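You operate a simulated robot arm through the tools that you are given. There is no shell and no other tool.

You run a simulated two-armed robot. Do the job below in one go: nothing can be reset, and whatever is moved stays where it is left.

## Task
Machine three's emergency stop was knocked in by mistake: free it and knit two pieces.
Fine: pull the red stop out, press RESET once, set the count with the UP and DOWN keys, press START and watch till DONE.

The check looks at the end state, three seconds after you hand in, the way a careful person would. Anything else that was tipped, shoved, dropped, spilled or broken makes it a failure.

## Robot
Two 7-joint arms with fingered hands on one trunk that stands fixed in place. Base frame: the origin is at the foot of the trunk, x ahead of it, y to its left, z up. Lengths are in m, angles in degrees, forces in N, time in s.
The left shoulder is at [0.07, 0.145, 1.15], the right one opposite. With the tool pointing down near the work surface each hand reaches from about 0.44 to 0.8 m from the base axis, measured 20 degrees to its own side. Payload 3.5 kg a hand.
Tool frame (each hand has its own): the origin (TCP) lies between the finger pads and is the grasp point; the fingertips stand 0.025 m ahead of it; z points along the fingers, y is the line along which they close. The gripper opens to 0.088 m. The gripper's body begins 0.029 m behind the TCP. The gripper is a hand of 4 fingers: y runs from the thumb to the fingers, the wrist lies at [-0.013, -0.097, -0.162] in the tool frame, and closing takes about 1.5 s.
Orientation is that of the tool frame in the base frame, as a unit quaternion [x, y, z, w]. With the fingers straight down and the wrist toward the robot, the tool's x, y and z point along [0, 1, 0], [1, 0, 0] and [0, 0, -1] of the base frame.

## Interface
- The arms move only by the tool arm_command. It takes "left_steps", "right_steps" or both (then of equal length, played together; a hand with none holds still); each is a list of rows, each a list of 6 numbers: the shift along the tool's x, y, z in m, then the turn, a rotation vector about the tool's x, y, z in degrees. In form: [[dx, dy, dz, ax, ay, az], ...]. A call has 1 to 20 rows; each row is the pose to reach, as a shift and turn from the pose commanded when the call began, along the tool's axes at that moment. "left_grip" and "right_grip" are, for a hand that has rows, the gripper command, from -1 (fully open) to 1 (shut), values between in proportion, set as the call begins (left out, the last holds). Each row takes 0.2 s and may step no farther than 0.05 m and 8.6 degrees from the row before; otherwise, or with a gripper value out of range, the whole call is refused. Where a pose cannot be reached the arm comes as near as it can. A force on the tool above 40 N (or 10 N above the force at the start of the call, whichever is more), or a blocked arm, ends the call early, and 0.2 s more pass. Each finger travels about 0.045 m/s and halts on what it meets, pressing with about 26 N; the grip force reading is that of the motor and also rises with nothing between the fingers. The clock runs only during rows and for 0.2 s after the last one: add rows that repeat a pose to give the fingers time. It gives the time, the measured TCP pose, the force on the tool (base axes), the opening and the grip force at its end, in the units of the frame above (readings bear some noise), with the torque about the TCP (base axes, N m) and any sound that the robot's microphone picked up.
- Cameras (640 x 400 px; columns grow to the right, rows downward): "scene" is now at [0.1203, -0.0518, 1.4635]; the picture's right is [-0.58, -0.82, 0.00], its down [-0.50, 0.35, -0.79] and it looks along [0.65, -0.46, -0.61] (base axes); focal length 214 px, centre (320, 200). "left" rides on the left gripper at [-0.064, -0.083, -0.098] in its tool frame; the picture's right is [-0.62, -0.37, 0.69], its down [0.71, -0.63, 0.30] and it looks along [0.32, 0.68, 0.65] (tool axes); focal length 265 px, centre (320, 200). "right" rides on the right gripper at [0.064, -0.083, -0.098] in its tool frame; the picture's right is [-0.62, 0.37, -0.69], its down [-0.71, -0.63, 0.30] and it looks along [-0.32, 0.68, 0.65] (tool axes); focal length 265 px, centre (320, 200). There is no depth. A picture from a camera that has moved, and an enlarged one, comes with that camera's place and axes in the base frame and with its lens.
- camera(camera): a new picture of that camera. No time passes.
- raise_lower(by): slides the trunk up (or, below 0, down) by that many m; the arms and the scene camera ride with it, the base frame stays. It gives what a move gives, with no picture.
- set_fingers(index, middle, ring, thumb_bend, thumb_turn, hand): sets how far each is bent, from 0 (flat) to 1 (curled in); at 0.3 the hand is open as for a grip, at 0.7 the pads meet at the TCP. One left out holds its place. A second passes; each finger stops where it meets its share of the squeeze, and holds until it gets a number again. A gripper value or a shape takes the hand back. It gives what a move gives, with no picture; readings hold the bend of each and the force on the fingers (four entries, about 0 where the hand has none), thumb and palm. thumb_turn goes from beside the hand (0) to across from the fingers (1), as for a grip.
- hand_shape(shape, hand): the hand has 4 fingers and takes this shape, open, in about a second: jaw (thumb against the fingers, like two jaws); tri (thumb and two fingers); tip (a fingertip pinch); poke (one finger out to press); point (the index stretched); flat (the hand flat); cup (the hand cupped); fist (a fist). The gripper value then closes the fingers along that shape, each until it touches; the sizes above hold for jaw. It gives what a move gives, with no picture.
- head_to(pan, tilt): turns the head with the scene camera to pan (to the left, within 86 degrees either way) and tilt (down, from -29 to 69), counted from straight ahead of the robot. It gives what a move gives.
- enlarge(camera, box): a new picture of the part [left, top, right, bottom] of that camera's present view, enlarged. No time passes.
- sign_off(): hands the job in; it is judged then, once.

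Places have to be worked out from the pictures, the camera data and where the tool is seen. Open the grippers and draw the arms clear of the work before you hand the job in, unless the task says otherwise.

The tools are called after "Emit:" as name(argument=value, ...) on one line, values as JSON. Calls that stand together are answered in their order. arm_command: Moves the arms, as the interface text tells. Its arguments: {"type":"object","properties":{"left_steps":{"type":"array","items":{"type":"array","items":{"type":"number"}}},"left_grip":{"type":"number"},"right_steps":{"type":"array","items":{"type":"array","items":{"type":"number"}}},"right_grip":{"type":"number"}},"required":[]} The other tools are called the same way: raise_lower (by) slides the trunk up or down; hand_shape (shape, hand) gives the hand a shape; set_fingers (index, middle, ring, thumb_bend, thumb_turn, hand) moves the fingers one by one; head_to (pan, tilt) turns the head that bears the scene camera; camera (camera) takes a picture; enlarge (camera, box) takes an enlarged picture of a part of a camera's view; sign_off () hands the job in.

At the start:

```text
t: 0.0
left_tcp_pos: [0.3991, -0.0719, 1.3393]
left_tool_rot: [0.708, 0.706, 0.0, 0.0]
left_force: [0.2, 0.4, -0.8]
left_ft_torque: [0.01, 0.01, -0.02]
left_finger_gap: 0.0875
left_finger_force: 0.1
left_shape: jaw
left_bend: [0.3, 0.3, 0.3, 0.3, 0.98]
left_finger forces: [0.0, 0.0, 0.1, 0.0, 0.0, 0.1]
right_tcp_pos: [0.3089, -0.4779, 1.2442]
right_tool_rot: [0.707, 0.707, -0.001, 0.0]
right_force: [-1.0, 0.1, 0.7]
right_ft_torque: [-0.03, 0.01, 0.01]
right_finger_gap: 0.0877
right_finger_force: 0.0
right_shape: jaw
right_bend: [0.3, 0.3, 0.3, 0.3, 0.98]
right_finger forces: [0.1, 0.0, 0.0, 0.1, 0.0, 0.0]
trunk travel left (down, up): [-0.713, 0.127]
head pan, tilt: [-35.2, 37.5]
```

scene: 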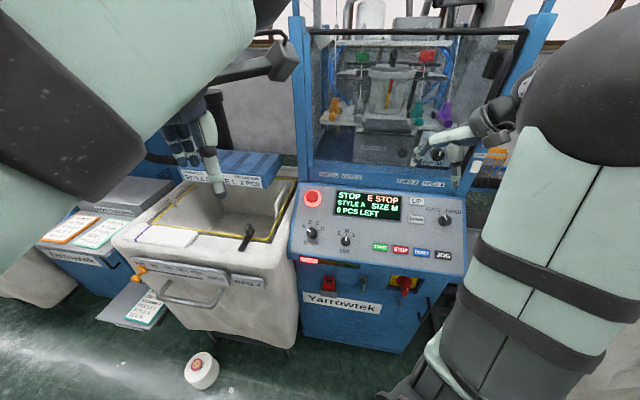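
right: 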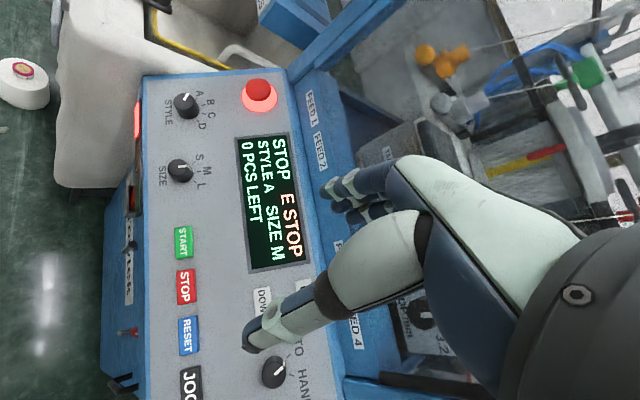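
left: 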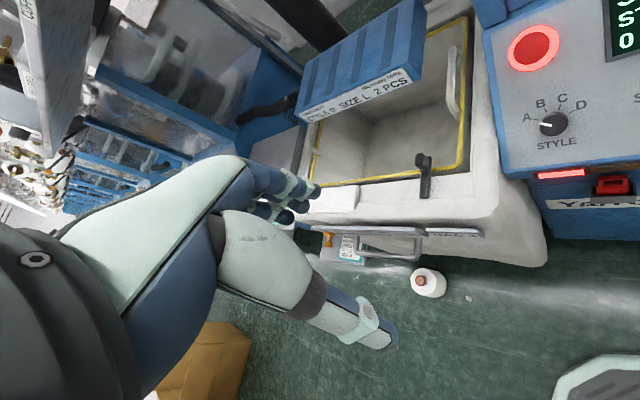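

The scene shows a knitting machine panel with a lit red stop, a display reading "STOP E STOP, STYLE A SIZE M, 0 PCS LEFT", and START/STOP/RESET/JOG and UP/DOWN keys. I'll enlarge the views to see details, including which machine this is and any labels.

Emit:
enlarge(camera="scene", box=[280, 160, 500, 300])

Emit:
enlarge(camera="right", box=[130, 60, 370, 400])

Emit:
enlarge(camera="scene", box=[280, 0, 560, 180])

Emit:
enlarge(camera="left", box=[280, 0, 640, 240])

```text
2.86 times, centred on (390, 230) of scene
camera zoom: at [0.1203, -0.0518, 1.4635], right [-0.58, -0.82, 0.0], down [-0.5, 0.35, -0.79], along [0.65, -0.46, -0.61], focal length 613 px, centre (120, 114)
```

zoom: 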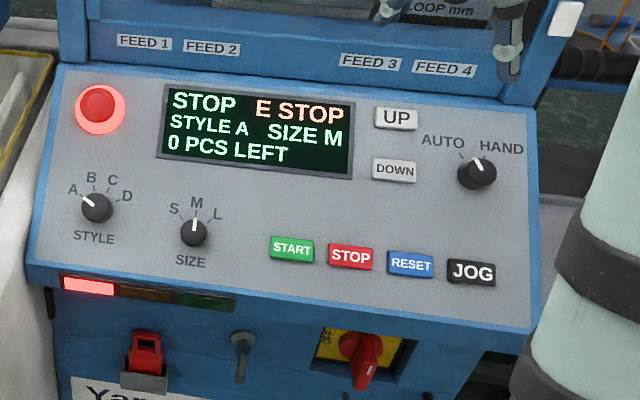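

```text
1.18 times, centred on (250, 230) of right
camera zoom: at [0.2242, -0.4142, 1.3418], right [0.37, -0.62, 0.69], down [-0.63, -0.71, -0.3], along [0.68, -0.32, -0.65], focal length 312 px, centre (402, 165)
```

zoom: 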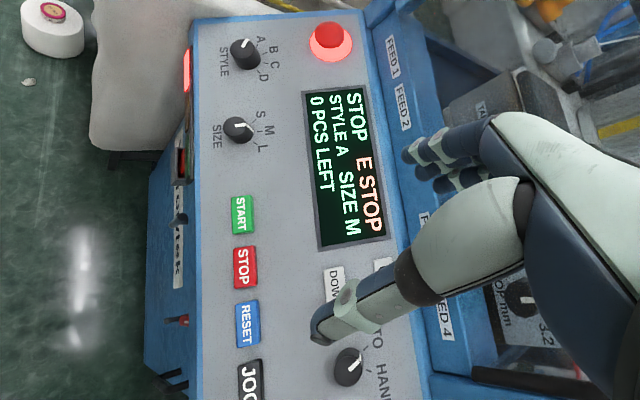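

```text
2.22 times, centred on (420, 90) of scene
camera zoom: at [0.1203, -0.0518, 1.4635], right [-0.58, -0.82, 0.0], down [-0.5, 0.35, -0.79], along [0.65, -0.46, -0.61], focal length 477 px, centre (98, 444)
```

zoom: 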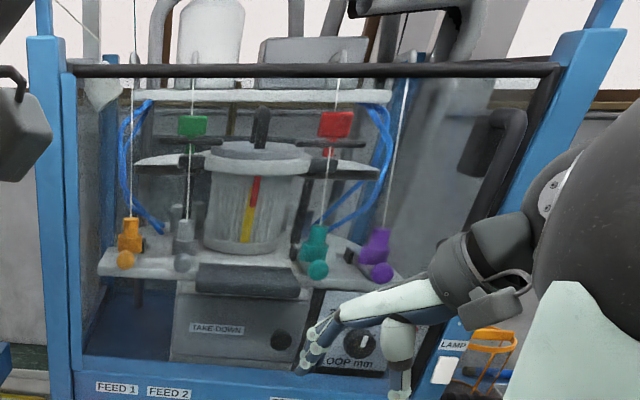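

```text
1.67 times, centred on (460, 120) of left
camera zoom: at [0.3155, -0.1356, 1.4374], right [-0.37, -0.62, -0.69], down [-0.63, 0.71, -0.3], along [0.68, 0.32, -0.65], focal length 442 px, centre (87, 333)
```

zoom: 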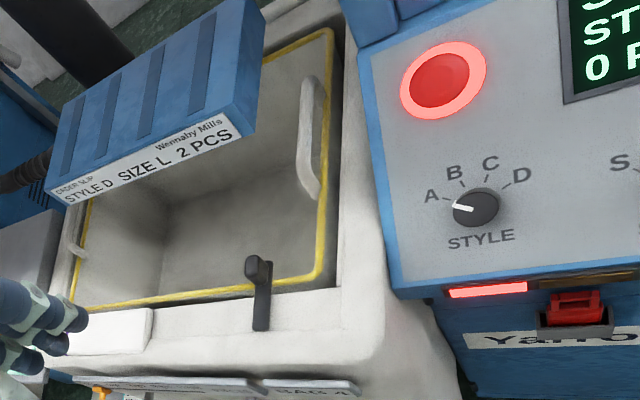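

The stop is lit, and an order slip reads "STYLE D SIZE L 2 PCS" while the dials stand at A and M. I'll zoom in on the slip, the other labels and the surroundings before deciding anything.

Emit:
enlarge(camera="left", box=[290, 50, 430, 138])

Emit:
enlarge(camera="scene", box=[110, 140, 310, 300])

Emit:
enlarge(camera="scene", box=[20, 170, 180, 330])

Emit:
enlarge(camera="scene", box=[290, 250, 480, 360])

Emit:
enlarge(camera="left", box=[0, 0, 320, 220])

```text
4.55 times, centred on (360, 94) of left
camera zoom: at [0.3155, -0.1356, 1.4374], right [-0.37, -0.62, -0.69], down [-0.63, 0.71, -0.3], along [0.68, 0.32, -0.65], focal length 1206 px, centre (138, 682)
```

zoom: 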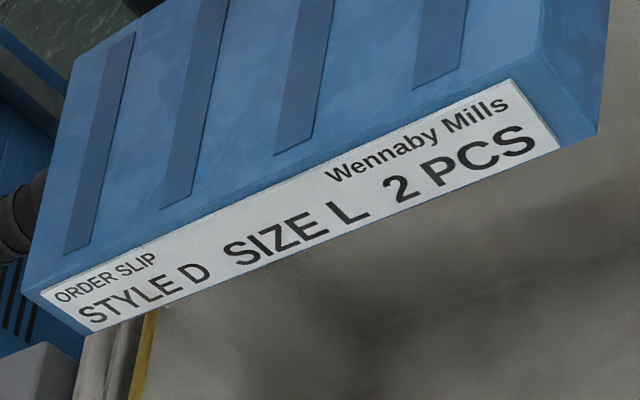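

```text
2.50 times, centred on (210, 220) of scene
camera zoom: at [0.1203, -0.0518, 1.4635], right [-0.58, -0.82, 0.0], down [-0.5, 0.35, -0.79], along [0.65, -0.46, -0.61], focal length 536 px, centre (595, 150)
```

zoom: 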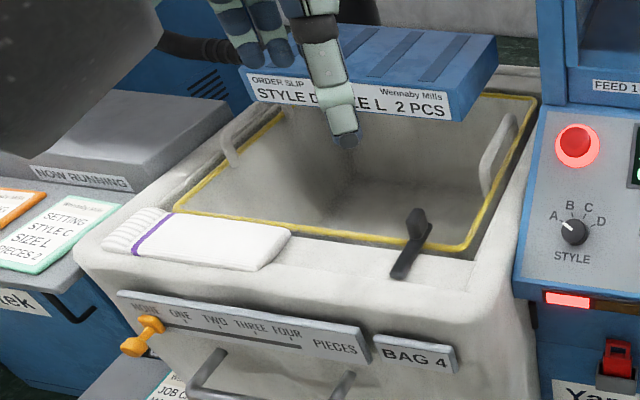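

```text
2.50 times, centred on (100, 250) of scene
camera zoom: at [0.1203, -0.0518, 1.4635], right [-0.58, -0.82, 0.0], down [-0.5, 0.35, -0.79], along [0.65, -0.46, -0.61], focal length 536 px, centre (870, 75)
```

zoom: 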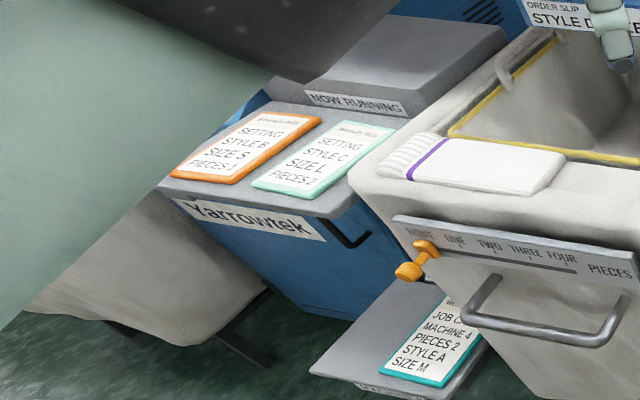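

```text
3.37 times, centred on (385, 305) of scene
camera zoom: at [0.1203, -0.0518, 1.4635], right [-0.58, -0.82, 0.0], down [-0.5, 0.35, -0.79], along [0.65, -0.46, -0.61], focal length 722 px, centre (101, -154)
```

zoom: 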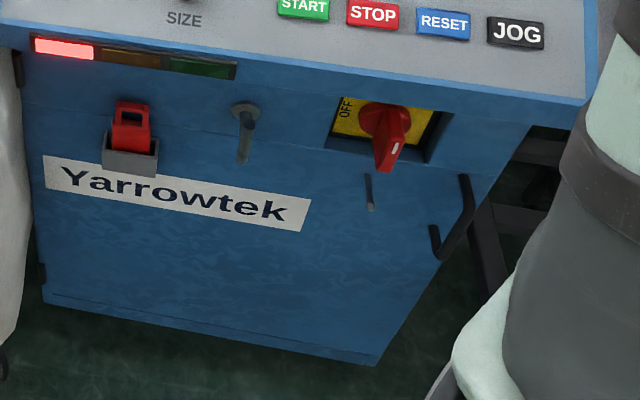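

```text
1.82 times, centred on (160, 110) of left
camera zoom: at [0.3155, -0.1356, 1.4374], right [-0.37, -0.62, -0.69], down [-0.63, 0.71, -0.3], along [0.68, 0.32, -0.65], focal length 483 px, centre (611, 364)
```

zoom: 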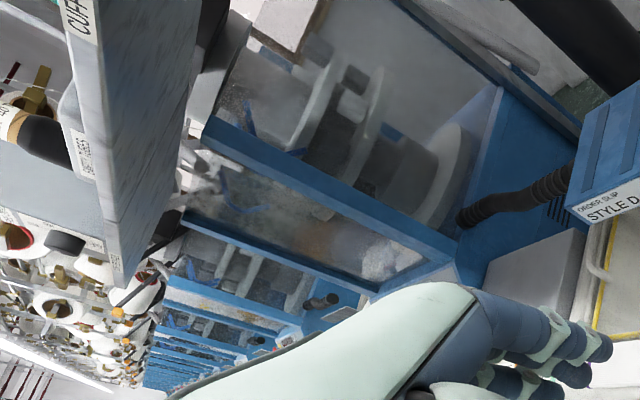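

There are many distractor cards (order slip D/L, job card "Machine 4", setting cards). I'll look around with the head to find the machine numbers and be sure this is machine three.

Emit:
head_to(pan=-35, tilt=5)

Emit:
camera(camera="scene")

Emit:
head_to(pan=0, tilt=20)

Emit:
camera(camera="scene")

Emit:
head_to(pan=50, tilt=25)

Emit:
camera(camera="scene")

Emit:
head_to(pan=-80, tilt=30)

Emit:
camera(camera="scene")

```text
t: 1.0
left_tcp_pos: [0.3993, -0.0716, 1.339]
left_tool_rot: [0.707, 0.707, 0.001, 0.0]
left_force: [-0.2, -0.1, 0.4]
left_ft_torque: [0.0, -0.01, 0.0]
left_finger_gap: 0.088
left_finger_force: 0.0
left_shape: jaw
left_bend: [0.3, 0.3, 0.3, 0.3, 0.98]
left_finger forces: [0.1, 0.0, 0.0, 0.1, 0.1, 0.0]
right_tcp_pos: [0.3074, -0.4786, 1.2438]
right_tool_rot: [0.707, 0.707, 0.001, 0.0]
right_force: [0.6, 0.0, 0.8]
right_ft_torque: [0.01, 0.0, 0.0]
right_finger_gap: 0.0877
right_finger_force: 0.0
right_shape: jaw
right_bend: [0.3, 0.3, 0.3, 0.3, 0.98]
right_finger forces: [0.1, 0.0, 0.1, 0.1, 0.1, 0.1]
trunk travel left (down, up): [-0.713, 0.127]
head pan, tilt: [-35.0, 5.0]
```

```text
taken
camera scene: at [0.1247, -0.0546, 1.5155], right [-0.57, -0.82, 0.0], down [-0.07, 0.05, -1.0], along [0.82, -0.57, -0.09], focal length 214 px, centre (320, 200)
```

scene: 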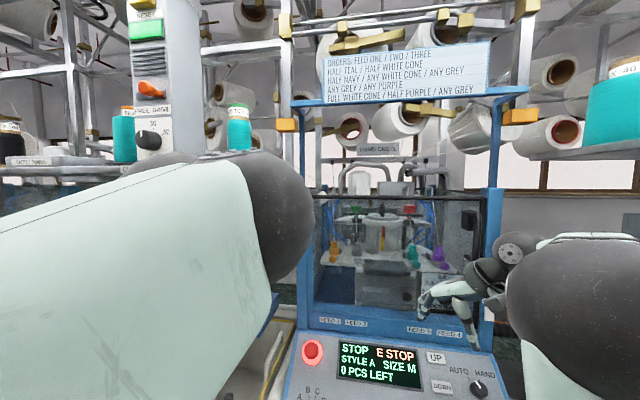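

```text
t: 2.0
left_tcp_pos: [0.3979, -0.0714, 1.3388]
left_tool_rot: [0.707, 0.708, -0.001, 0.001]
left_force: [0.4, 0.3, -0.6]
left_ft_torque: [-0.01, 0.01, -0.01]
left_finger_gap: 0.0876
left_finger_force: 0.1
left_shape: jaw
left_bend: [0.3, 0.3, 0.3, 0.3, 0.98]
left_finger forces: [0.1, 0.0, 0.0, 0.0, 0.0, 0.0]
right_tcp_pos: [0.3066, -0.4787, 1.2438]
right_tool_rot: [0.707, 0.707, 0.0, 0.0]
right_force: [0.6, 0.6, -0.4]
right_ft_torque: [0.0, 0.0, 0.04]
right_finger_gap: 0.0875
right_finger_force: 0.0
right_shape: jaw
right_bend: [0.3, 0.3, 0.3, 0.3, 0.98]
right_finger forces: [0.0, 0.0, 0.0, 0.1, 0.0, 0.0]
trunk travel left (down, up): [-0.713, 0.127]
head pan, tilt: [0.0, 20.0]
```

```text
taken
camera scene: at [0.1425, -0.0063, 1.4943], right [-0.05, -1.0, 0.0], down [-0.31, 0.01, -0.95], along [0.95, -0.04, -0.31], focal length 214 px, centre (320, 200)
```

scene: 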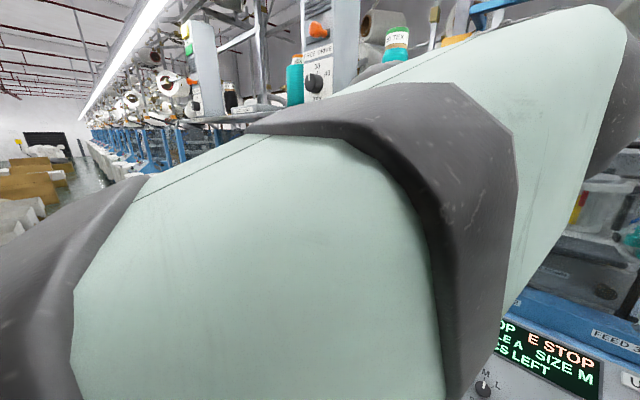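

```text
t: 3.2
left_tcp_pos: [0.3986, -0.0708, 1.3414]
left_tool_rot: [0.708, 0.707, -0.001, 0.002]
left_force: [0.4, -0.2, 0.3]
left_ft_torque: [0.03, -0.01, -0.03]
left_finger_gap: 0.0879
left_finger_force: 0.1
left_shape: jaw
left_bend: [0.3, 0.3, 0.3, 0.3, 0.98]
left_finger forces: [0.0, 0.0, 0.0, 0.0, 0.0, 0.0]
right_tcp_pos: [0.3073, -0.4775, 1.244]
right_tool_rot: [0.707, 0.707, 0.0, 0.0]
right_force: [-0.3, -0.4, 1.0]
right_ft_torque: [0.02, 0.0, -0.01]
right_finger_gap: 0.0877
right_finger_force: 0.1
right_shape: jaw
right_bend: [0.3, 0.3, 0.3, 0.3, 0.98]
right_finger forces: [0.0, 0.0, 0.0, 0.0, 0.1, 0.0]
trunk travel left (down, up): [-0.713, 0.127]
head pan, tilt: [50.0, 25.0]
```

```text
taken
camera scene: at [0.1427, -0.0055, 1.4942], right [-0.04, -1.0, 0.0], down [-0.31, 0.01, -0.95], along [0.95, -0.04, -0.31], focal length 214 px, centre (320, 200)
```

scene: 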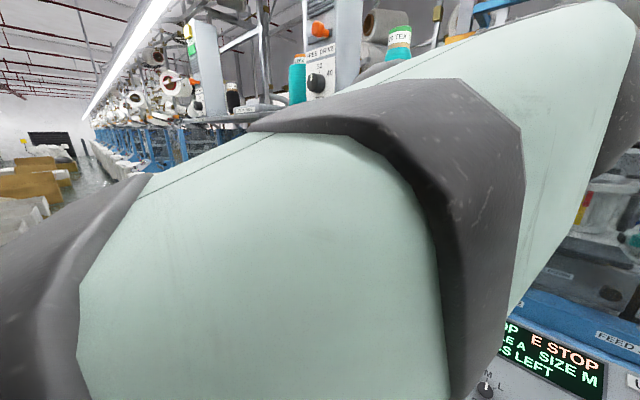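

```text
t: 5.3
left_tcp_pos: [0.4002, -0.0715, 1.3402]
left_tool_rot: [0.708, 0.706, 0.0, 0.0]
left_force: [-0.2, 1.1, -0.8]
left_ft_torque: [-0.01, 0.02, -0.01]
left_finger_gap: 0.088
left_finger_force: 0.0
left_shape: jaw
left_bend: [0.3, 0.3, 0.3, 0.3, 0.98]
left_finger forces: [0.1, 0.0, 0.1, 0.0, 0.0, 0.0]
right_tcp_pos: [0.308, -0.4776, 1.2435]
right_tool_rot: [0.707, 0.707, 0.0, 0.0]
right_force: [-0.7, -0.8, 0.6]
right_ft_torque: [-0.01, 0.01, 0.01]
right_finger_gap: 0.0875
right_finger_force: 0.0
right_shape: jaw
right_bend: [0.3, 0.3, 0.3, 0.3, 0.98]
right_finger forces: [0.0, 0.1, 0.1, 0.1, 0.0, 0.1]
trunk travel left (down, up): [-0.713, 0.127]
head pan, tilt: [-80.0, 30.0]
```

```text
taken
camera scene: at [0.0652, -0.091, 1.4752], right [-0.98, -0.17, 0.0], down [-0.09, 0.49, -0.87], along [0.15, -0.85, -0.5], focal length 214 px, centre (320, 200)
```

scene: 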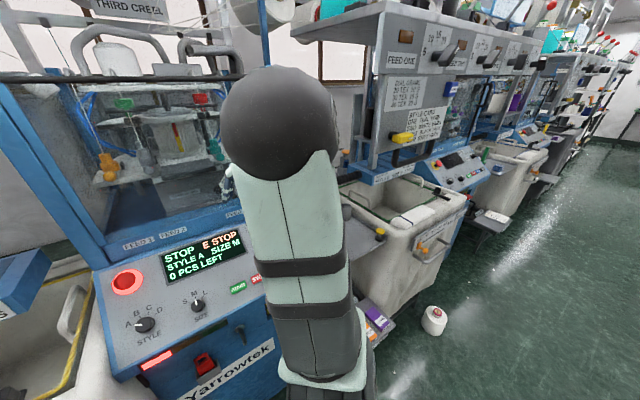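

A sign above the machine begins with "THIRD CRE…"; I'll read it and the order board closely, and look at the machine to the right.

Emit:
enlarge(camera="scene", box=[60, 0, 280, 130])

Emit:
enlarge(camera="scene", box=[340, 40, 600, 300])

Emit:
head_to(pan=-40, tilt=-10)

Emit:
camera(camera="scene")

Emit:
enlarge(camera="scene", box=[260, 60, 560, 280])

```text
2.91 times, centred on (170, 65) of scene
camera zoom: at [0.0652, -0.091, 1.4752], right [-0.98, -0.17, 0.0], down [-0.09, 0.49, -0.87], along [0.15, -0.85, -0.5], focal length 624 px, centre (756, 593)
```

zoom: 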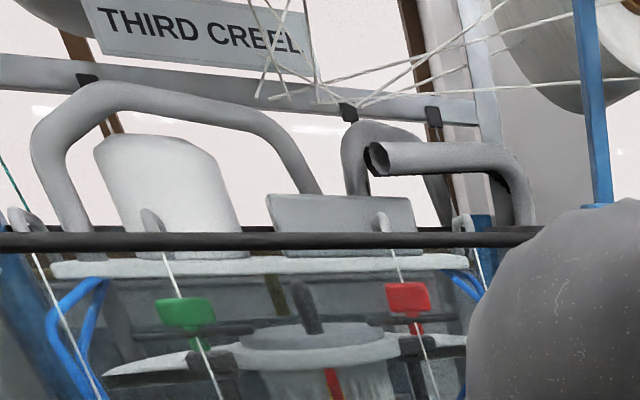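

```text
1.54 times, centred on (470, 170) of scene
camera zoom: at [0.0652, -0.091, 1.4752], right [-0.98, -0.17, 0.0], down [-0.09, 0.49, -0.87], along [0.15, -0.85, -0.5], focal length 330 px, centre (89, 246)
```

zoom: 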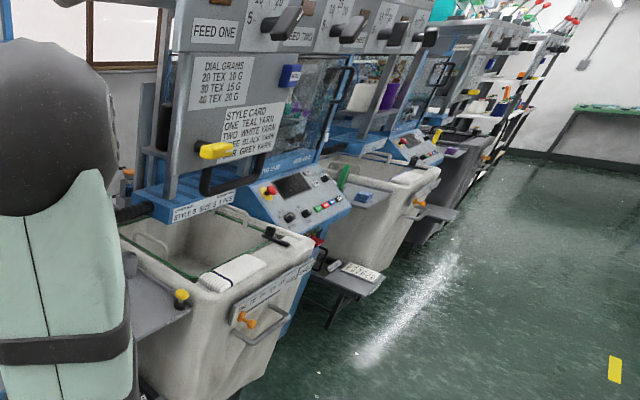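

```text
t: 6.3
left_tcp_pos: [0.3993, -0.0715, 1.3391]
left_tool_rot: [0.707, 0.707, 0.0, 0.0]
left_force: [0.0, 0.3, 0.3]
left_ft_torque: [-0.03, 0.02, 0.0]
left_finger_gap: 0.0878
left_finger_force: 0.0
left_shape: jaw
left_bend: [0.3, 0.3, 0.3, 0.3, 0.98]
left_finger forces: [0.0, 0.0, 0.0, 0.0, 0.0, 0.0]
right_tcp_pos: [0.3073, -0.4779, 1.2433]
right_tool_rot: [0.707, 0.707, 0.0, 0.0]
right_force: [0.2, 0.4, 0.0]
right_ft_torque: [-0.02, 0.01, 0.0]
right_finger_gap: 0.0874
right_finger_force: 0.1
right_shape: jaw
right_bend: [0.3, 0.3, 0.3, 0.3, 0.98]
right_finger forces: [0.0, 0.0, 0.0, 0.0, 0.0, 0.1]
trunk travel left (down, up): [-0.713, 0.127]
head pan, tilt: [-40.0, -10.0]
```

```text
taken
camera scene: at [0.114, -0.0563, 1.5387], right [-0.64, -0.77, 0.0], down [0.13, -0.11, -0.98], along [0.75, -0.63, 0.17], focal length 214 px, centre (320, 200)
```

scene: 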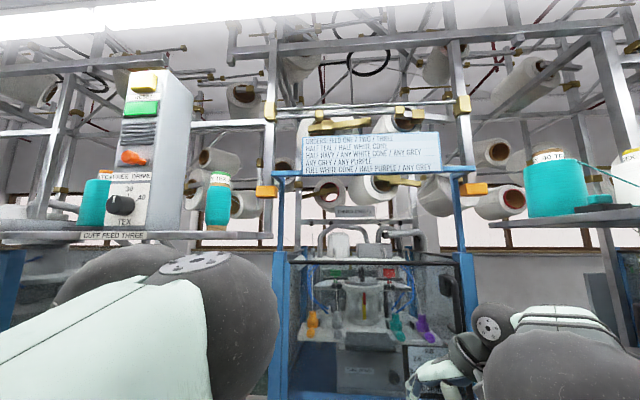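

```text
1.82 times, centred on (410, 170) of scene
camera zoom: at [0.114, -0.0563, 1.5387], right [-0.64, -0.77, 0.0], down [0.13, -0.11, -0.98], along [0.75, -0.63, 0.17], focal length 390 px, centre (156, 254)
```

zoom: 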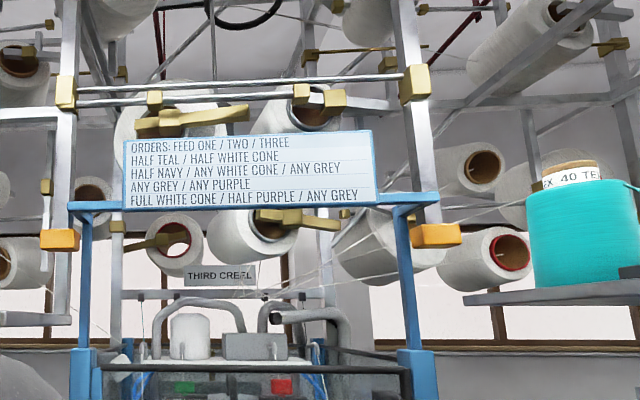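

This is machine three (THIRD CREEL, showing E STOP). The task names only the stop, RESET, count and START, so I will leave the STYLE/SIZE dials alone. From triangulation the E-stop is near [0.606, -0.364, 1.035] and the key row lies near z 0.94; I'll aim the head at the panel and take zoomed views to refine the panel's slope.

Emit:
head_to(pan=-50, tilt=42)

Emit:
camera(camera="scene")

Emit:
enlarge(camera="scene", box=[200, 120, 400, 245])

Emit:
enlarge(camera="right", box=[130, 60, 330, 185])

Emit:
enlarge(camera="left", box=[480, 0, 640, 100])

```text
t: 7.6
left_tcp_pos: [0.3975, -0.0722, 1.3385]
left_tool_rot: [0.708, 0.707, 0.0, 0.0]
left_force: [0.5, -0.7, -0.3]
left_ft_torque: [0.0, -0.01, -0.03]
left_finger_gap: 0.0877
left_finger_force: 0.1
left_shape: jaw
left_bend: [0.3, 0.3, 0.3, 0.3, 0.98]
left_finger forces: [0.0, 0.0, 0.0, 0.0, 0.0, 0.0]
right_tcp_pos: [0.3068, -0.4781, 1.243]
right_tool_rot: [0.707, 0.707, -0.001, 0.0]
right_force: [0.7, -0.2, -0.3]
right_ft_torque: [0.0, 0.03, 0.01]
right_finger_gap: 0.0877
right_finger_force: 0.1
right_shape: jaw
right_bend: [0.3, 0.3, 0.3, 0.3, 0.98]
right_finger forces: [0.0, 0.0, 0.0, 0.1, 0.1, 0.1]
trunk travel left (down, up): [-0.713, 0.127]
head pan, tilt: [-50.0, 42.0]
```

```text
taken
camera scene: at [0.1033, -0.066, 1.457], right [-0.77, -0.64, 0.0], down [-0.43, 0.51, -0.74], along [0.48, -0.57, -0.67], focal length 214 px, centre (320, 200)
```

scene: 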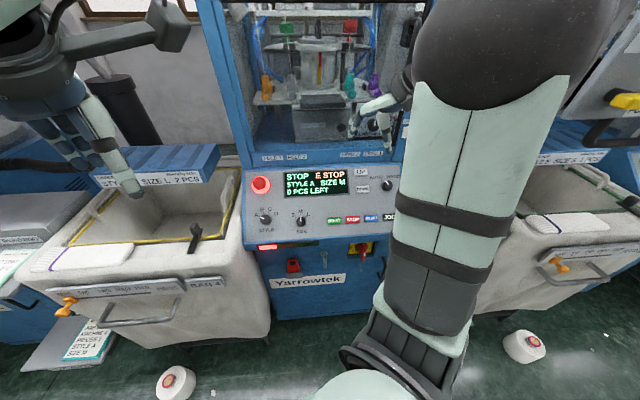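

```text
3.20 times, centred on (300, 182) of scene
camera zoom: at [0.1033, -0.066, 1.457], right [-0.77, -0.64, 0.0], down [-0.43, 0.51, -0.74], along [0.48, -0.57, -0.67], focal length 686 px, centre (384, 256)
```

zoom: 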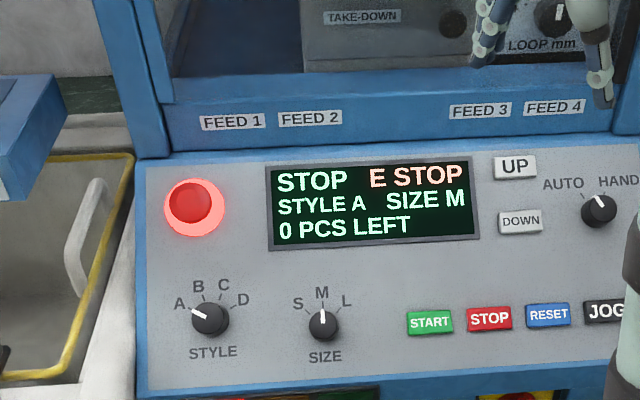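

```text
3.20 times, centred on (230, 122) of right
camera zoom: at [0.2242, -0.4142, 1.3418], right [0.37, -0.62, 0.69], down [-0.63, -0.71, -0.3], along [0.68, -0.32, -0.65], focal length 849 px, centre (608, 448)
```

zoom: 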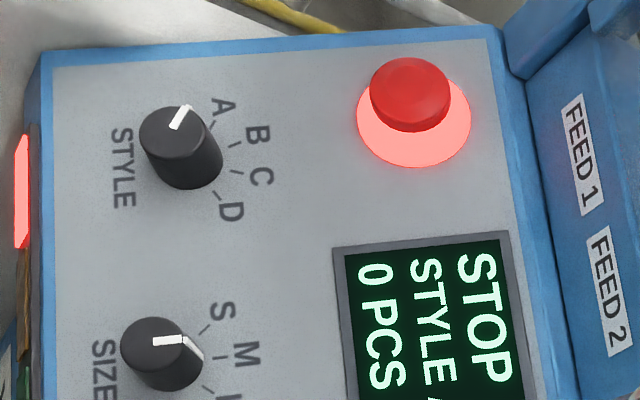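

```text
4.00 times, centred on (560, 50) of left
camera zoom: at [0.3155, -0.1357, 1.4374], right [-0.37, -0.62, -0.69], down [-0.63, 0.71, -0.3], along [0.68, 0.32, -0.65], focal length 1062 px, centre (-640, 800)
```

zoom: 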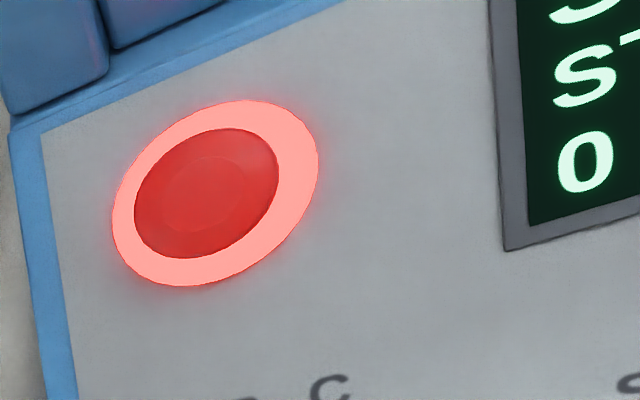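

The panel slopes about 36° and faces the robot at roughly -45° yaw; the E-stop collar sits near [0.608, -0.366, 1.024] with the cap top about 15 mm above it. I'll bring the open right hand to a pre-grasp about 0.10 m off the cap along the panel's normal, tilting the tool onto that normal.

Emit:
arm_command(right_steps=[[0.0196, 0.0322, 0.0157, -3.2, -3.2, 0], [0.0392, 0.0645, 0.0315, -6.4, -6.4, 0], [0.0589, 0.0967, 0.0472, -9.6, -9.6, 0], [0.0785, 0.129, 0.063, -12.7, -12.7, 0], [0.0981, 0.161, 0.0787, -15.9, -15.9, 0], [0.1177, 0.1935, 0.0945, -19.1, -19.1, 0], [0.1374, 0.2257, 0.1102, -22.3, -22.3, 0], [0.157, 0.258, 0.126, -25.5, -25.5, 0], [0.157, 0.258, 0.126, -25.5, -25.5, 0]], right_grip=-1)

Emit:
camera(camera="scene")

Emit:
camera(camera="right")

Emit:
camera(camera="left")

```text
t: 9.6
left_tcp_pos: [0.3984, -0.0722, 1.34]
left_tool_rot: [0.706, 0.708, 0.0, 0.001]
left_force: [0.2, -0.1, -1.2]
left_ft_torque: [0.0, 0.01, -0.01]
left_finger_gap: 0.0878
left_finger_force: 0.0
left_shape: jaw
left_bend: [0.3, 0.3, 0.3, 0.3, 0.98]
left_finger forces: [0.0, 0.0, 0.0, 0.0, 0.0, 0.0]
right_tcp_pos: [0.5638, -0.3242, 1.1216]
right_tool_rot: [0.679, 0.667, 0.01, 0.306]
right_force: [1.3, 0.0, 0.7]
right_ft_torque: [0.01, -0.01, -0.02]
right_finger_gap: 0.0876
right_finger_force: 0.0
right_shape: jaw
right_bend: [0.3, 0.3, 0.3, 0.3, 0.98]
right_finger forces: [0.0, 0.0, 0.1, 0.1, 0.0, 0.0]
trunk travel left (down, up): [-0.713, 0.127]
head pan, tilt: [-50.0, 42.0]
```

```text
taken
camera scene: at [0.1023, -0.0666, 1.4569], right [-0.77, -0.64, 0.0], down [-0.43, 0.51, -0.74], along [0.48, -0.57, -0.67], focal length 214 px, centre (320, 200)
```

scene: 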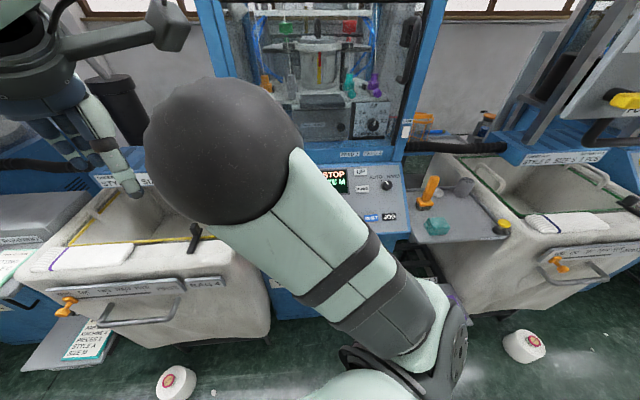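

```text
taken
camera right: at [0.4541, -0.2329, 1.1405], right [-0.03, -0.26, 0.97], down [-0.52, -0.82, -0.23], along [0.86, -0.51, -0.11], focal length 265 px, centre (320, 200)
```

right: 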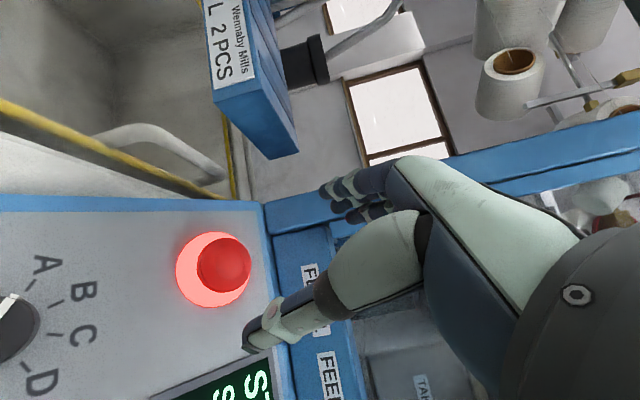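

```text
taken
camera left: at [0.3145, -0.1363, 1.4376], right [-0.37, -0.62, -0.69], down [-0.63, 0.71, -0.3], along [0.68, 0.32, -0.65], focal length 265 px, centre (320, 200)
```

left: 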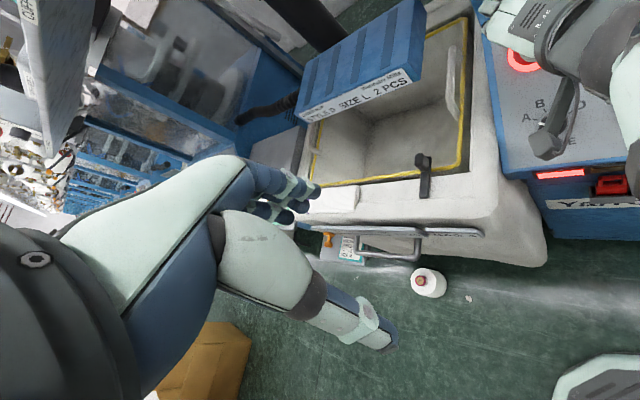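

The hand is at the pre-grasp with the tool axis on the panel normal; the cap projects almost on the tool axis in the wrist camera. I'll zoom in to check the alignment before descending.

Emit:
enlarge(camera="right", box=[150, 200, 310, 350])

Emit:
enlarge(camera="left", box=[480, 0, 640, 180])

```text
2.67 times, centred on (230, 275) of right
camera zoom: at [0.4541, -0.2329, 1.1405], right [-0.03, -0.26, 0.97], down [-0.52, -0.82, -0.23], along [0.86, -0.51, -0.11], focal length 708 px, centre (560, 0)
```

zoom: 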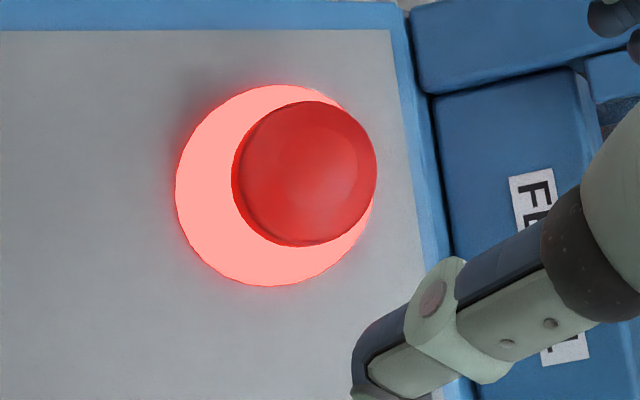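

```text
2.22 times, centred on (560, 90) of left
camera zoom: at [0.3145, -0.1363, 1.4376], right [-0.37, -0.62, -0.69], down [-0.63, 0.71, -0.3], along [0.68, 0.32, -0.65], focal length 590 px, centre (-213, 444)
```

zoom: 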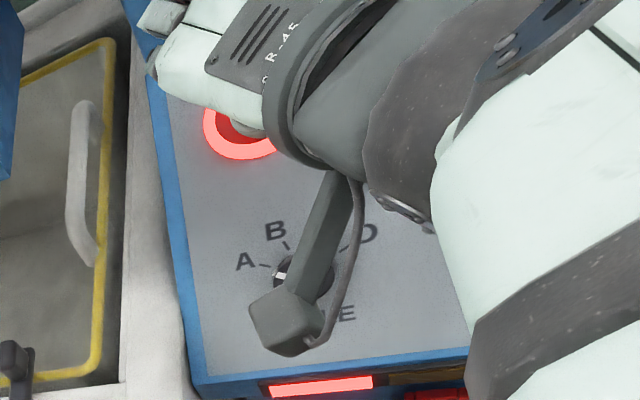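

The collar centre works out near [0.612, -0.368, 1.021], about 4 mm off-axis, and cap top about 0.105 m ahead of the TCP. I'll correct sideways and advance 0.07 m, leaving the fingertips about level with the cap top, then look again.

Emit:
arm_command(right_steps=[[0.002, -0.001, 0.02, 0, 0, 0], [0.004, -0.002, 0.04, 0, 0, 0], [0.004, -0.002, 0.055, 0, 0, 0], [0.004, -0.002, 0.07, 0, 0, 0], [0.004, -0.002, 0.07, 0, 0, 0]], right_grip=-1)

Emit:
camera(camera="right")

Emit:
enlarge(camera="right", box=[140, 180, 380, 400])

Emit:
enlarge(camera="left", box=[480, 0, 640, 100])

```text
t: 10.8
left_tcp_pos: [0.3985, -0.0722, 1.3391]
left_tool_rot: [0.708, 0.707, 0.0, 0.0]
left_force: [-0.3, 0.1, 0.8]
left_ft_torque: [0.0, -0.02, 0.05]
left_finger_gap: 0.0876
left_finger_force: 0.1
left_shape: jaw
left_bend: [0.3, 0.3, 0.3, 0.3, 0.98]
left_finger forces: [0.0, 0.0, 0.0, 0.1, 0.0, 0.0]
right_tcp_pos: [0.5926, -0.3476, 1.0594]
right_tool_rot: [0.672, 0.673, 0.0, 0.31]
right_force: [0.3, -0.5, -0.1]
right_ft_torque: [-0.01, -0.03, 0.01]
right_finger_gap: 0.0877
right_finger_force: 0.0
right_shape: jaw
right_bend: [0.3, 0.3, 0.3, 0.3, 0.98]
right_finger forces: [0.0, 0.1, 0.0, 0.0, 0.0, 0.0]
trunk travel left (down, up): [-0.713, 0.127]
head pan, tilt: [-50.0, 42.0]
```

```text
taken
camera right: at [0.4816, -0.2562, 1.0767], right [-0.01, -0.24, 0.97], down [-0.51, -0.83, -0.21], along [0.86, -0.5, -0.11], focal length 265 px, centre (320, 200)
```

right: 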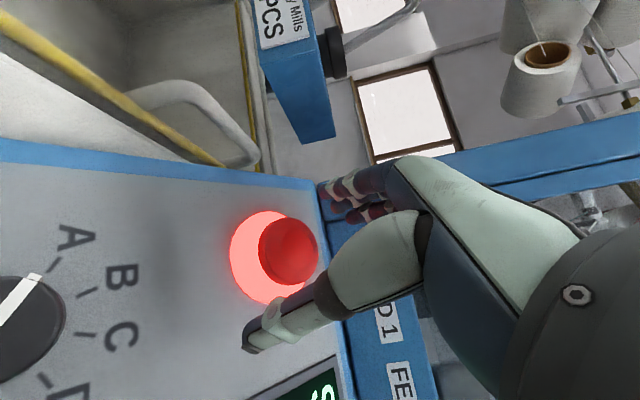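

```text
1.82 times, centred on (260, 290) of right
camera zoom: at [0.4816, -0.2562, 1.0767], right [-0.01, -0.24, 0.97], down [-0.51, -0.83, -0.21], along [0.86, -0.5, -0.11], focal length 483 px, centre (429, 36)
```

zoom: 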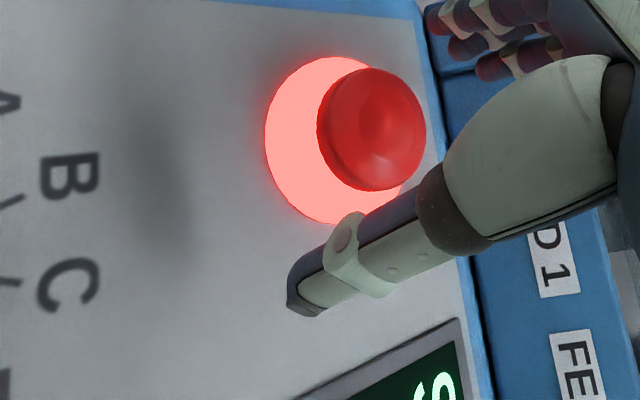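

```text
4.00 times, centred on (560, 50) of left
camera zoom: at [0.3151, -0.1354, 1.4375], right [-0.37, -0.62, -0.69], down [-0.63, 0.71, -0.3], along [0.68, 0.32, -0.65], focal length 1062 px, centre (-640, 800)
```

zoom: 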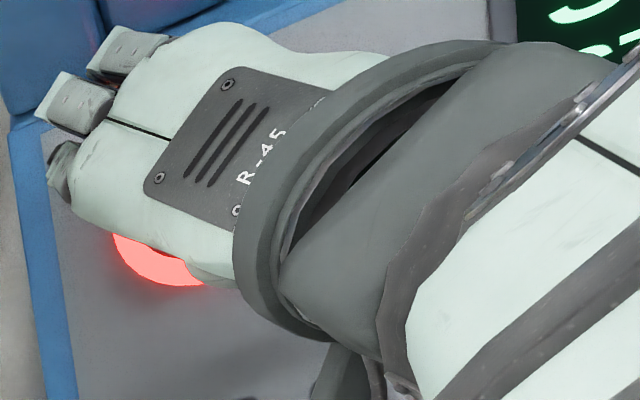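

The cap is centred on the tool axis, with its top about 31 mm and the collar about 48 mm ahead of the TCP; the vertical wall behind the panel leaves about 1 cm for the fingers. I'll narrow the opening to about 60 mm and advance 19 mm so the fingertips straddle the cap just short of the collar.

Emit:
arm_command(right_steps=[[0, 0, 0, 0, 0, 0], [0, 0, 0, 0, 0, 0], [0, 0, 0.005, 0, 0, 0], [0, 0, 0.01, 0, 0, 0], [0, 0, 0.015, 0, 0, 0], [0, 0, 0.019, 0, 0, 0], [0, 0, 0.019, 0, 0, 0]], right_grip=-0.4)

Emit:
camera(camera="right")

Emit:
enlarge(camera="right", box=[180, 140, 420, 360])

```text
t: 12.4
left_tcp_pos: [0.3994, -0.0718, 1.3385]
left_tool_rot: [0.707, 0.707, -0.001, 0.001]
left_force: [0.8, 0.3, -0.5]
left_ft_torque: [0.0, -0.02, 0.0]
left_finger_gap: 0.0875
left_finger_force: 0.1
left_shape: jaw
left_bend: [0.3, 0.3, 0.3, 0.3, 0.98]
left_finger forces: [0.1, 0.0, 0.0, 0.0, 0.1, 0.1]
right_tcp_pos: [0.6012, -0.3545, 1.0432]
right_tool_rot: [0.672, 0.673, 0.0, 0.309]
right_force: [0.1, -0.8, 0.1]
right_ft_torque: [0.02, 0.01, 0.0]
right_finger_gap: 0.0619
right_finger_force: 0.1
right_shape: jaw
right_bend: [0.27, 0.37, 0.34, 0.58, 0.99]
right_finger forces: [0.0, 0.0, 0.0, 0.1, 0.1, 0.0]
trunk travel left (down, up): [-0.713, 0.127]
head pan, tilt: [-50.0, 42.0]
```

```text
taken
camera right: at [0.4908, -0.2637, 1.0607], right [-0.01, -0.24, 0.97], down [-0.51, -0.83, -0.21], along [0.86, -0.5, -0.11], focal length 265 px, centre (320, 200)
```

right: 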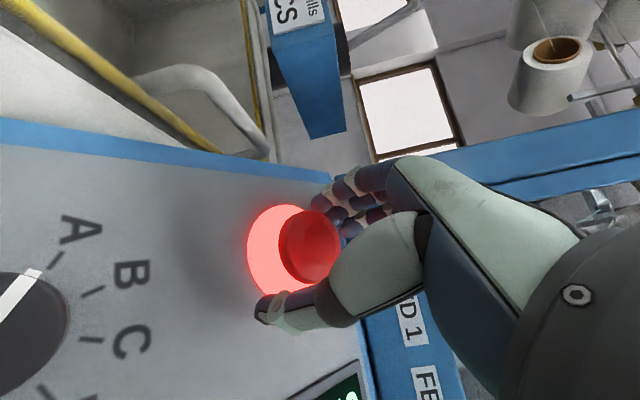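

```text
1.82 times, centred on (300, 250) of right
camera zoom: at [0.4908, -0.2637, 1.0607], right [-0.01, -0.24, 0.97], down [-0.51, -0.83, -0.21], along [0.86, -0.5, -0.11], focal length 483 px, centre (356, 109)
```

zoom: 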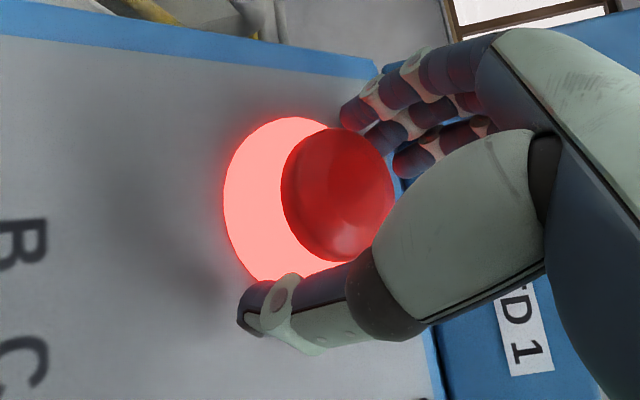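

The thumb and fingers straddle the cap with no contact yet. I'll close the hand on the cap and give it time to settle.

Emit:
arm_command(right_steps=[[0, 0, 0, 0, 0, 0], [0, 0, 0, 0, 0, 0], [0, 0, 0, 0, 0, 0], [0, 0, 0, 0, 0, 0], [0, 0, 0, 0, 0, 0], [0, 0, 0, 0, 0, 0], [0, 0, 0, 0, 0, 0], [0, 0, 0, 0, 0, 0]], right_grip=1)

Emit:
camera(camera="right")

Emit:
enlarge(camera="right", box=[180, 140, 420, 360])

```text
t: 14.2
left_tcp_pos: [0.3986, -0.0722, 1.3394]
left_tool_rot: [0.707, 0.707, 0.0, 0.0]
left_force: [0.0, 0.2, 0.0]
left_ft_torque: [-0.01, -0.03, 0.0]
left_finger_gap: 0.088
left_finger_force: 0.1
left_shape: jaw
left_bend: [0.3, 0.3, 0.3, 0.3, 0.98]
left_finger forces: [0.0, 0.0, 0.1, 0.1, 0.1, 0.0]
right_tcp_pos: [0.6002, -0.3546, 1.0428]
right_tool_rot: [0.673, 0.673, -0.001, 0.309]
right_force: [-2.0, 1.3, -2.3]
right_ft_torque: [0.04, 0.02, 0.02]
right_finger_gap: 0.035
right_finger_force: 25.7
right_shape: jaw
right_bend: [0.74, 0.46, 0.5, 0.74, 1.0]
right_finger forces: [13.1, 7.4, 0.0, 0.1, 23.8, 0.1]
trunk travel left (down, up): [-0.713, 0.127]
head pan, tilt: [-50.0, 42.0]
```

```text
taken
camera right: at [0.4906, -0.2638, 1.0606], right [-0.01, -0.24, 0.97], down [-0.51, -0.83, -0.21], along [0.86, -0.5, -0.11], focal length 265 px, centre (320, 200)
```

right: 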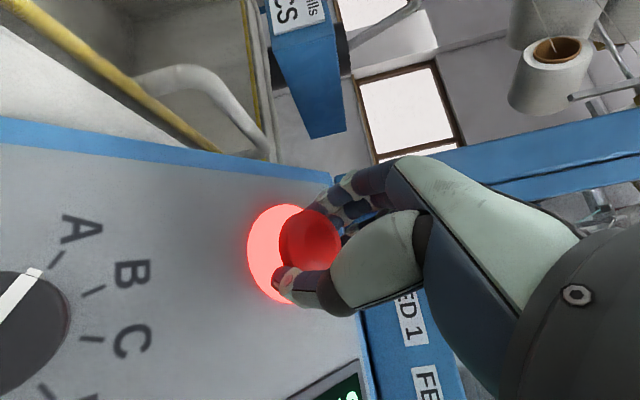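

```text
1.82 times, centred on (300, 250) of right
camera zoom: at [0.4906, -0.2638, 1.0606], right [-0.01, -0.24, 0.97], down [-0.51, -0.83, -0.21], along [0.86, -0.5, -0.11], focal length 483 px, centre (356, 109)
```

zoom: 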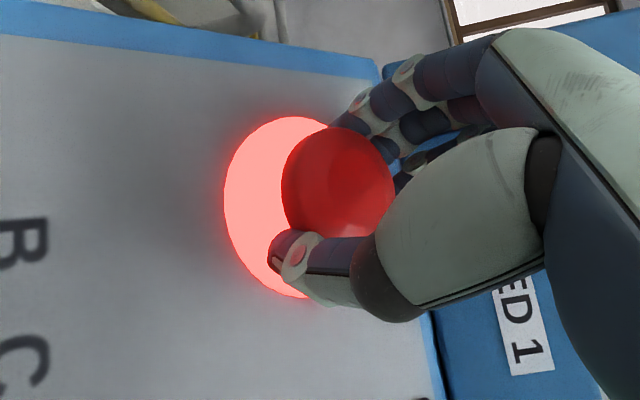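

The fingers hold the cap (index 13 N, middle 7 N, thumb 24 N). I'll pull slowly straight out along the panel normal.

Emit:
arm_command(right_steps=[[0, 0, -0.003, 0, 0, 0], [0, 0, -0.006, 0, 0, 0], [0, 0, -0.009, 0, 0, 0], [0, 0, -0.012, 0, 0, 0], [0, 0, -0.015, 0, 0, 0], [0, 0, -0.015, 0, 0, 0]], right_grip=1)

Emit:
camera(camera="right")

Emit:
enlarge(camera="right", box=[180, 140, 420, 360])

Emit:
enlarge(camera="scene", box=[260, 140, 420, 240])

```text
t: 15.6
left_tcp_pos: [0.4042, -0.0746, 1.3379]
left_tool_rot: [0.707, 0.707, -0.001, -0.002]
left_force: [-1.0, 0.5, -0.4]
left_ft_torque: [-0.04, -0.01, 0.0]
left_finger_gap: 0.0877
left_finger_force: 0.2
left_shape: jaw
left_bend: [0.3, 0.3, 0.3, 0.3, 0.98]
left_finger forces: [0.0, 0.0, 0.1, 0.1, 0.0, 0.0]
right_tcp_pos: [0.5993, -0.3521, 1.0495]
right_tool_rot: [0.673, 0.674, -0.001, 0.306]
right_force: [4.1, -5.4, -23.9]
right_ft_torque: [0.03, 0.13, 0.1]
right_finger_gap: 0.0332
right_finger_force: 25.7
right_shape: jaw
right_bend: [0.74, 0.47, 0.5, 0.73, 1.0]
right_finger forces: [12.1, 5.6, 0.0, 0.0, 25.1, 0.0]
trunk travel left (down, up): [-0.713, 0.127]
head pan, tilt: [-50.0, 42.0]
```

```text
taken
camera right: at [0.4883, -0.2611, 1.0697], right [-0.01, -0.24, 0.97], down [-0.51, -0.83, -0.21], along [0.86, -0.5, -0.12], focal length 265 px, centre (320, 200)
```

right: 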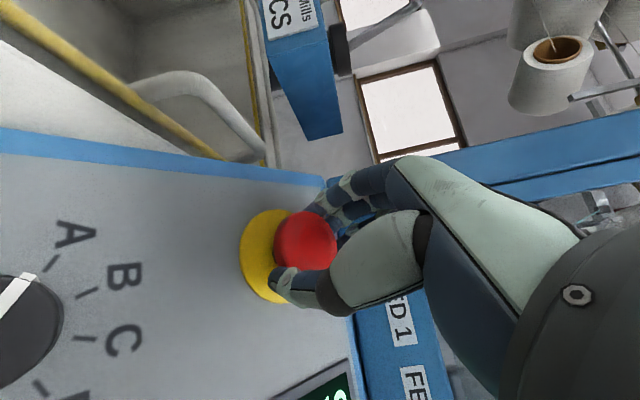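

```text
1.82 times, centred on (300, 250) of right
camera zoom: at [0.4883, -0.2611, 1.0697], right [-0.01, -0.24, 0.97], down [-0.51, -0.83, -0.21], along [0.86, -0.5, -0.12], focal length 483 px, centre (356, 109)
```

zoom: 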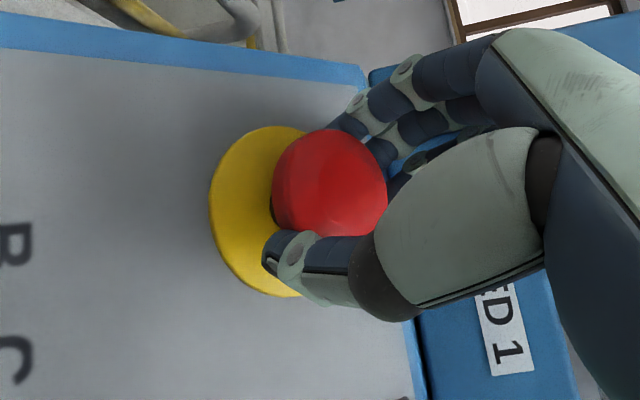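

```text
4.00 times, centred on (340, 190) of scene
camera zoom: at [0.1091, -0.0699, 1.4561], right [-0.77, -0.64, 0.0], down [-0.43, 0.51, -0.74], along [0.47, -0.57, -0.67], focal length 858 px, centre (240, 240)
```

zoom: 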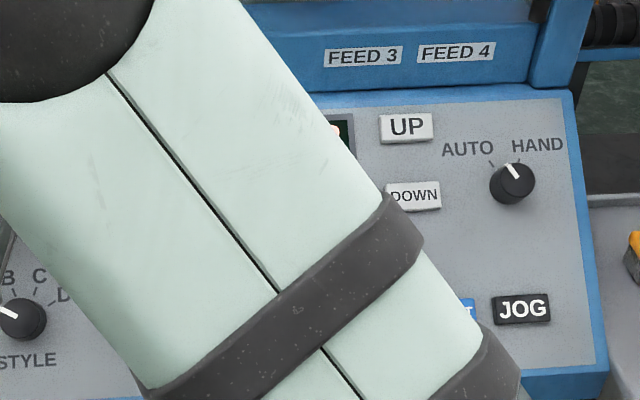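

The stop has popped out: the red glow is gone and the yellow plate shows. The arm still pulls with about 24 N, so I'll relax by 6 mm, then open partway and look before withdrawing.

Emit:
arm_command(right_steps=[[0, 0, 0.003, 0, 0, 0], [0, 0, 0.006, 0, 0, 0], [0, 0, 0.006, 0, 0, 0]], right_grip=1)

Emit:
arm_command(right_steps=[[0, 0, 0, 0, 0, 0], [0, 0, 0, 0, 0, 0], [0, 0, 0, 0, 0, 0], [0, 0, 0, 0, 0, 0]], right_grip=-0.4)

Emit:
camera(camera="right")

```text
t: 16.4
left_tcp_pos: [0.3998, -0.0724, 1.3382]
left_tool_rot: [0.707, 0.707, -0.001, -0.001]
left_force: [0.6, 0.4, 0.8]
left_ft_torque: [0.02, -0.05, 0.01]
left_finger_gap: 0.0875
left_finger_force: 0.0
left_shape: jaw
left_bend: [0.3, 0.3, 0.3, 0.3, 0.98]
left_finger forces: [0.1, 0.1, 0.0, 0.0, 0.0, 0.0]
right_tcp_pos: [0.5991, -0.352, 1.0503]
right_tool_rot: [0.672, 0.673, 0.001, 0.31]
right_force: [-2.8, 0.0, -12.6]
right_ft_torque: [0.06, 0.2, 0.04]
right_finger_gap: 0.0328
right_finger_force: 25.8
right_shape: jaw
right_bend: [0.74, 0.48, 0.5, 0.73, 1.0]
right_finger forces: [12.4, 6.2, 0.0, 0.0, 26.9, 0.0]
trunk travel left (down, up): [-0.713, 0.127]
head pan, tilt: [-50.0, 42.0]
```

```text
t: 17.4
left_tcp_pos: [0.3992, -0.0711, 1.3394]
left_tool_rot: [0.707, 0.707, 0.001, 0.0]
left_force: [0.1, -0.1, -0.4]
left_ft_torque: [0.04, 0.01, 0.01]
left_finger_gap: 0.0878
left_finger_force: 0.2
left_shape: jaw
left_bend: [0.3, 0.3, 0.3, 0.3, 0.98]
left_finger forces: [0.0, 0.0, 0.0, 0.0, 0.0, 0.0]
right_tcp_pos: [0.5988, -0.3509, 1.0514]
right_tool_rot: [0.672, 0.672, 0.001, 0.31]
right_force: [-0.8, 0.6, -0.3]
right_ft_torque: [-0.04, -0.03, 0.02]
right_finger_gap: 0.0611
right_finger_force: 0.1
right_shape: jaw
right_bend: [0.28, 0.37, 0.34, 0.58, 0.99]
right_finger forces: [0.0, 0.1, 0.0, 0.1, 0.0, 0.0]
trunk travel left (down, up): [-0.713, 0.127]
head pan, tilt: [-50.0, 42.0]
```

```text
taken
camera right: at [0.4876, -0.2604, 1.0687], right [-0.02, -0.24, 0.97], down [-0.51, -0.83, -0.21], along [0.86, -0.5, -0.11], focal length 265 px, centre (320, 200)
```

right: 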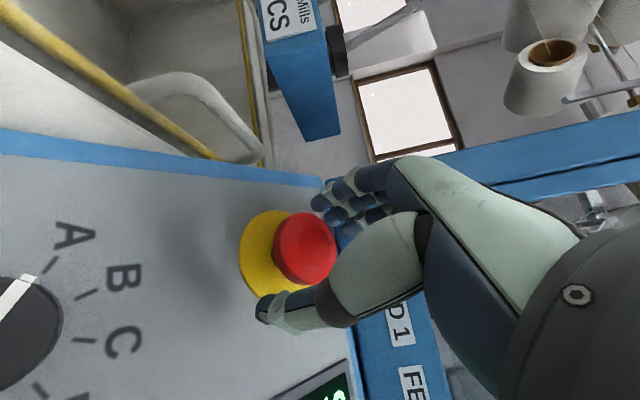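

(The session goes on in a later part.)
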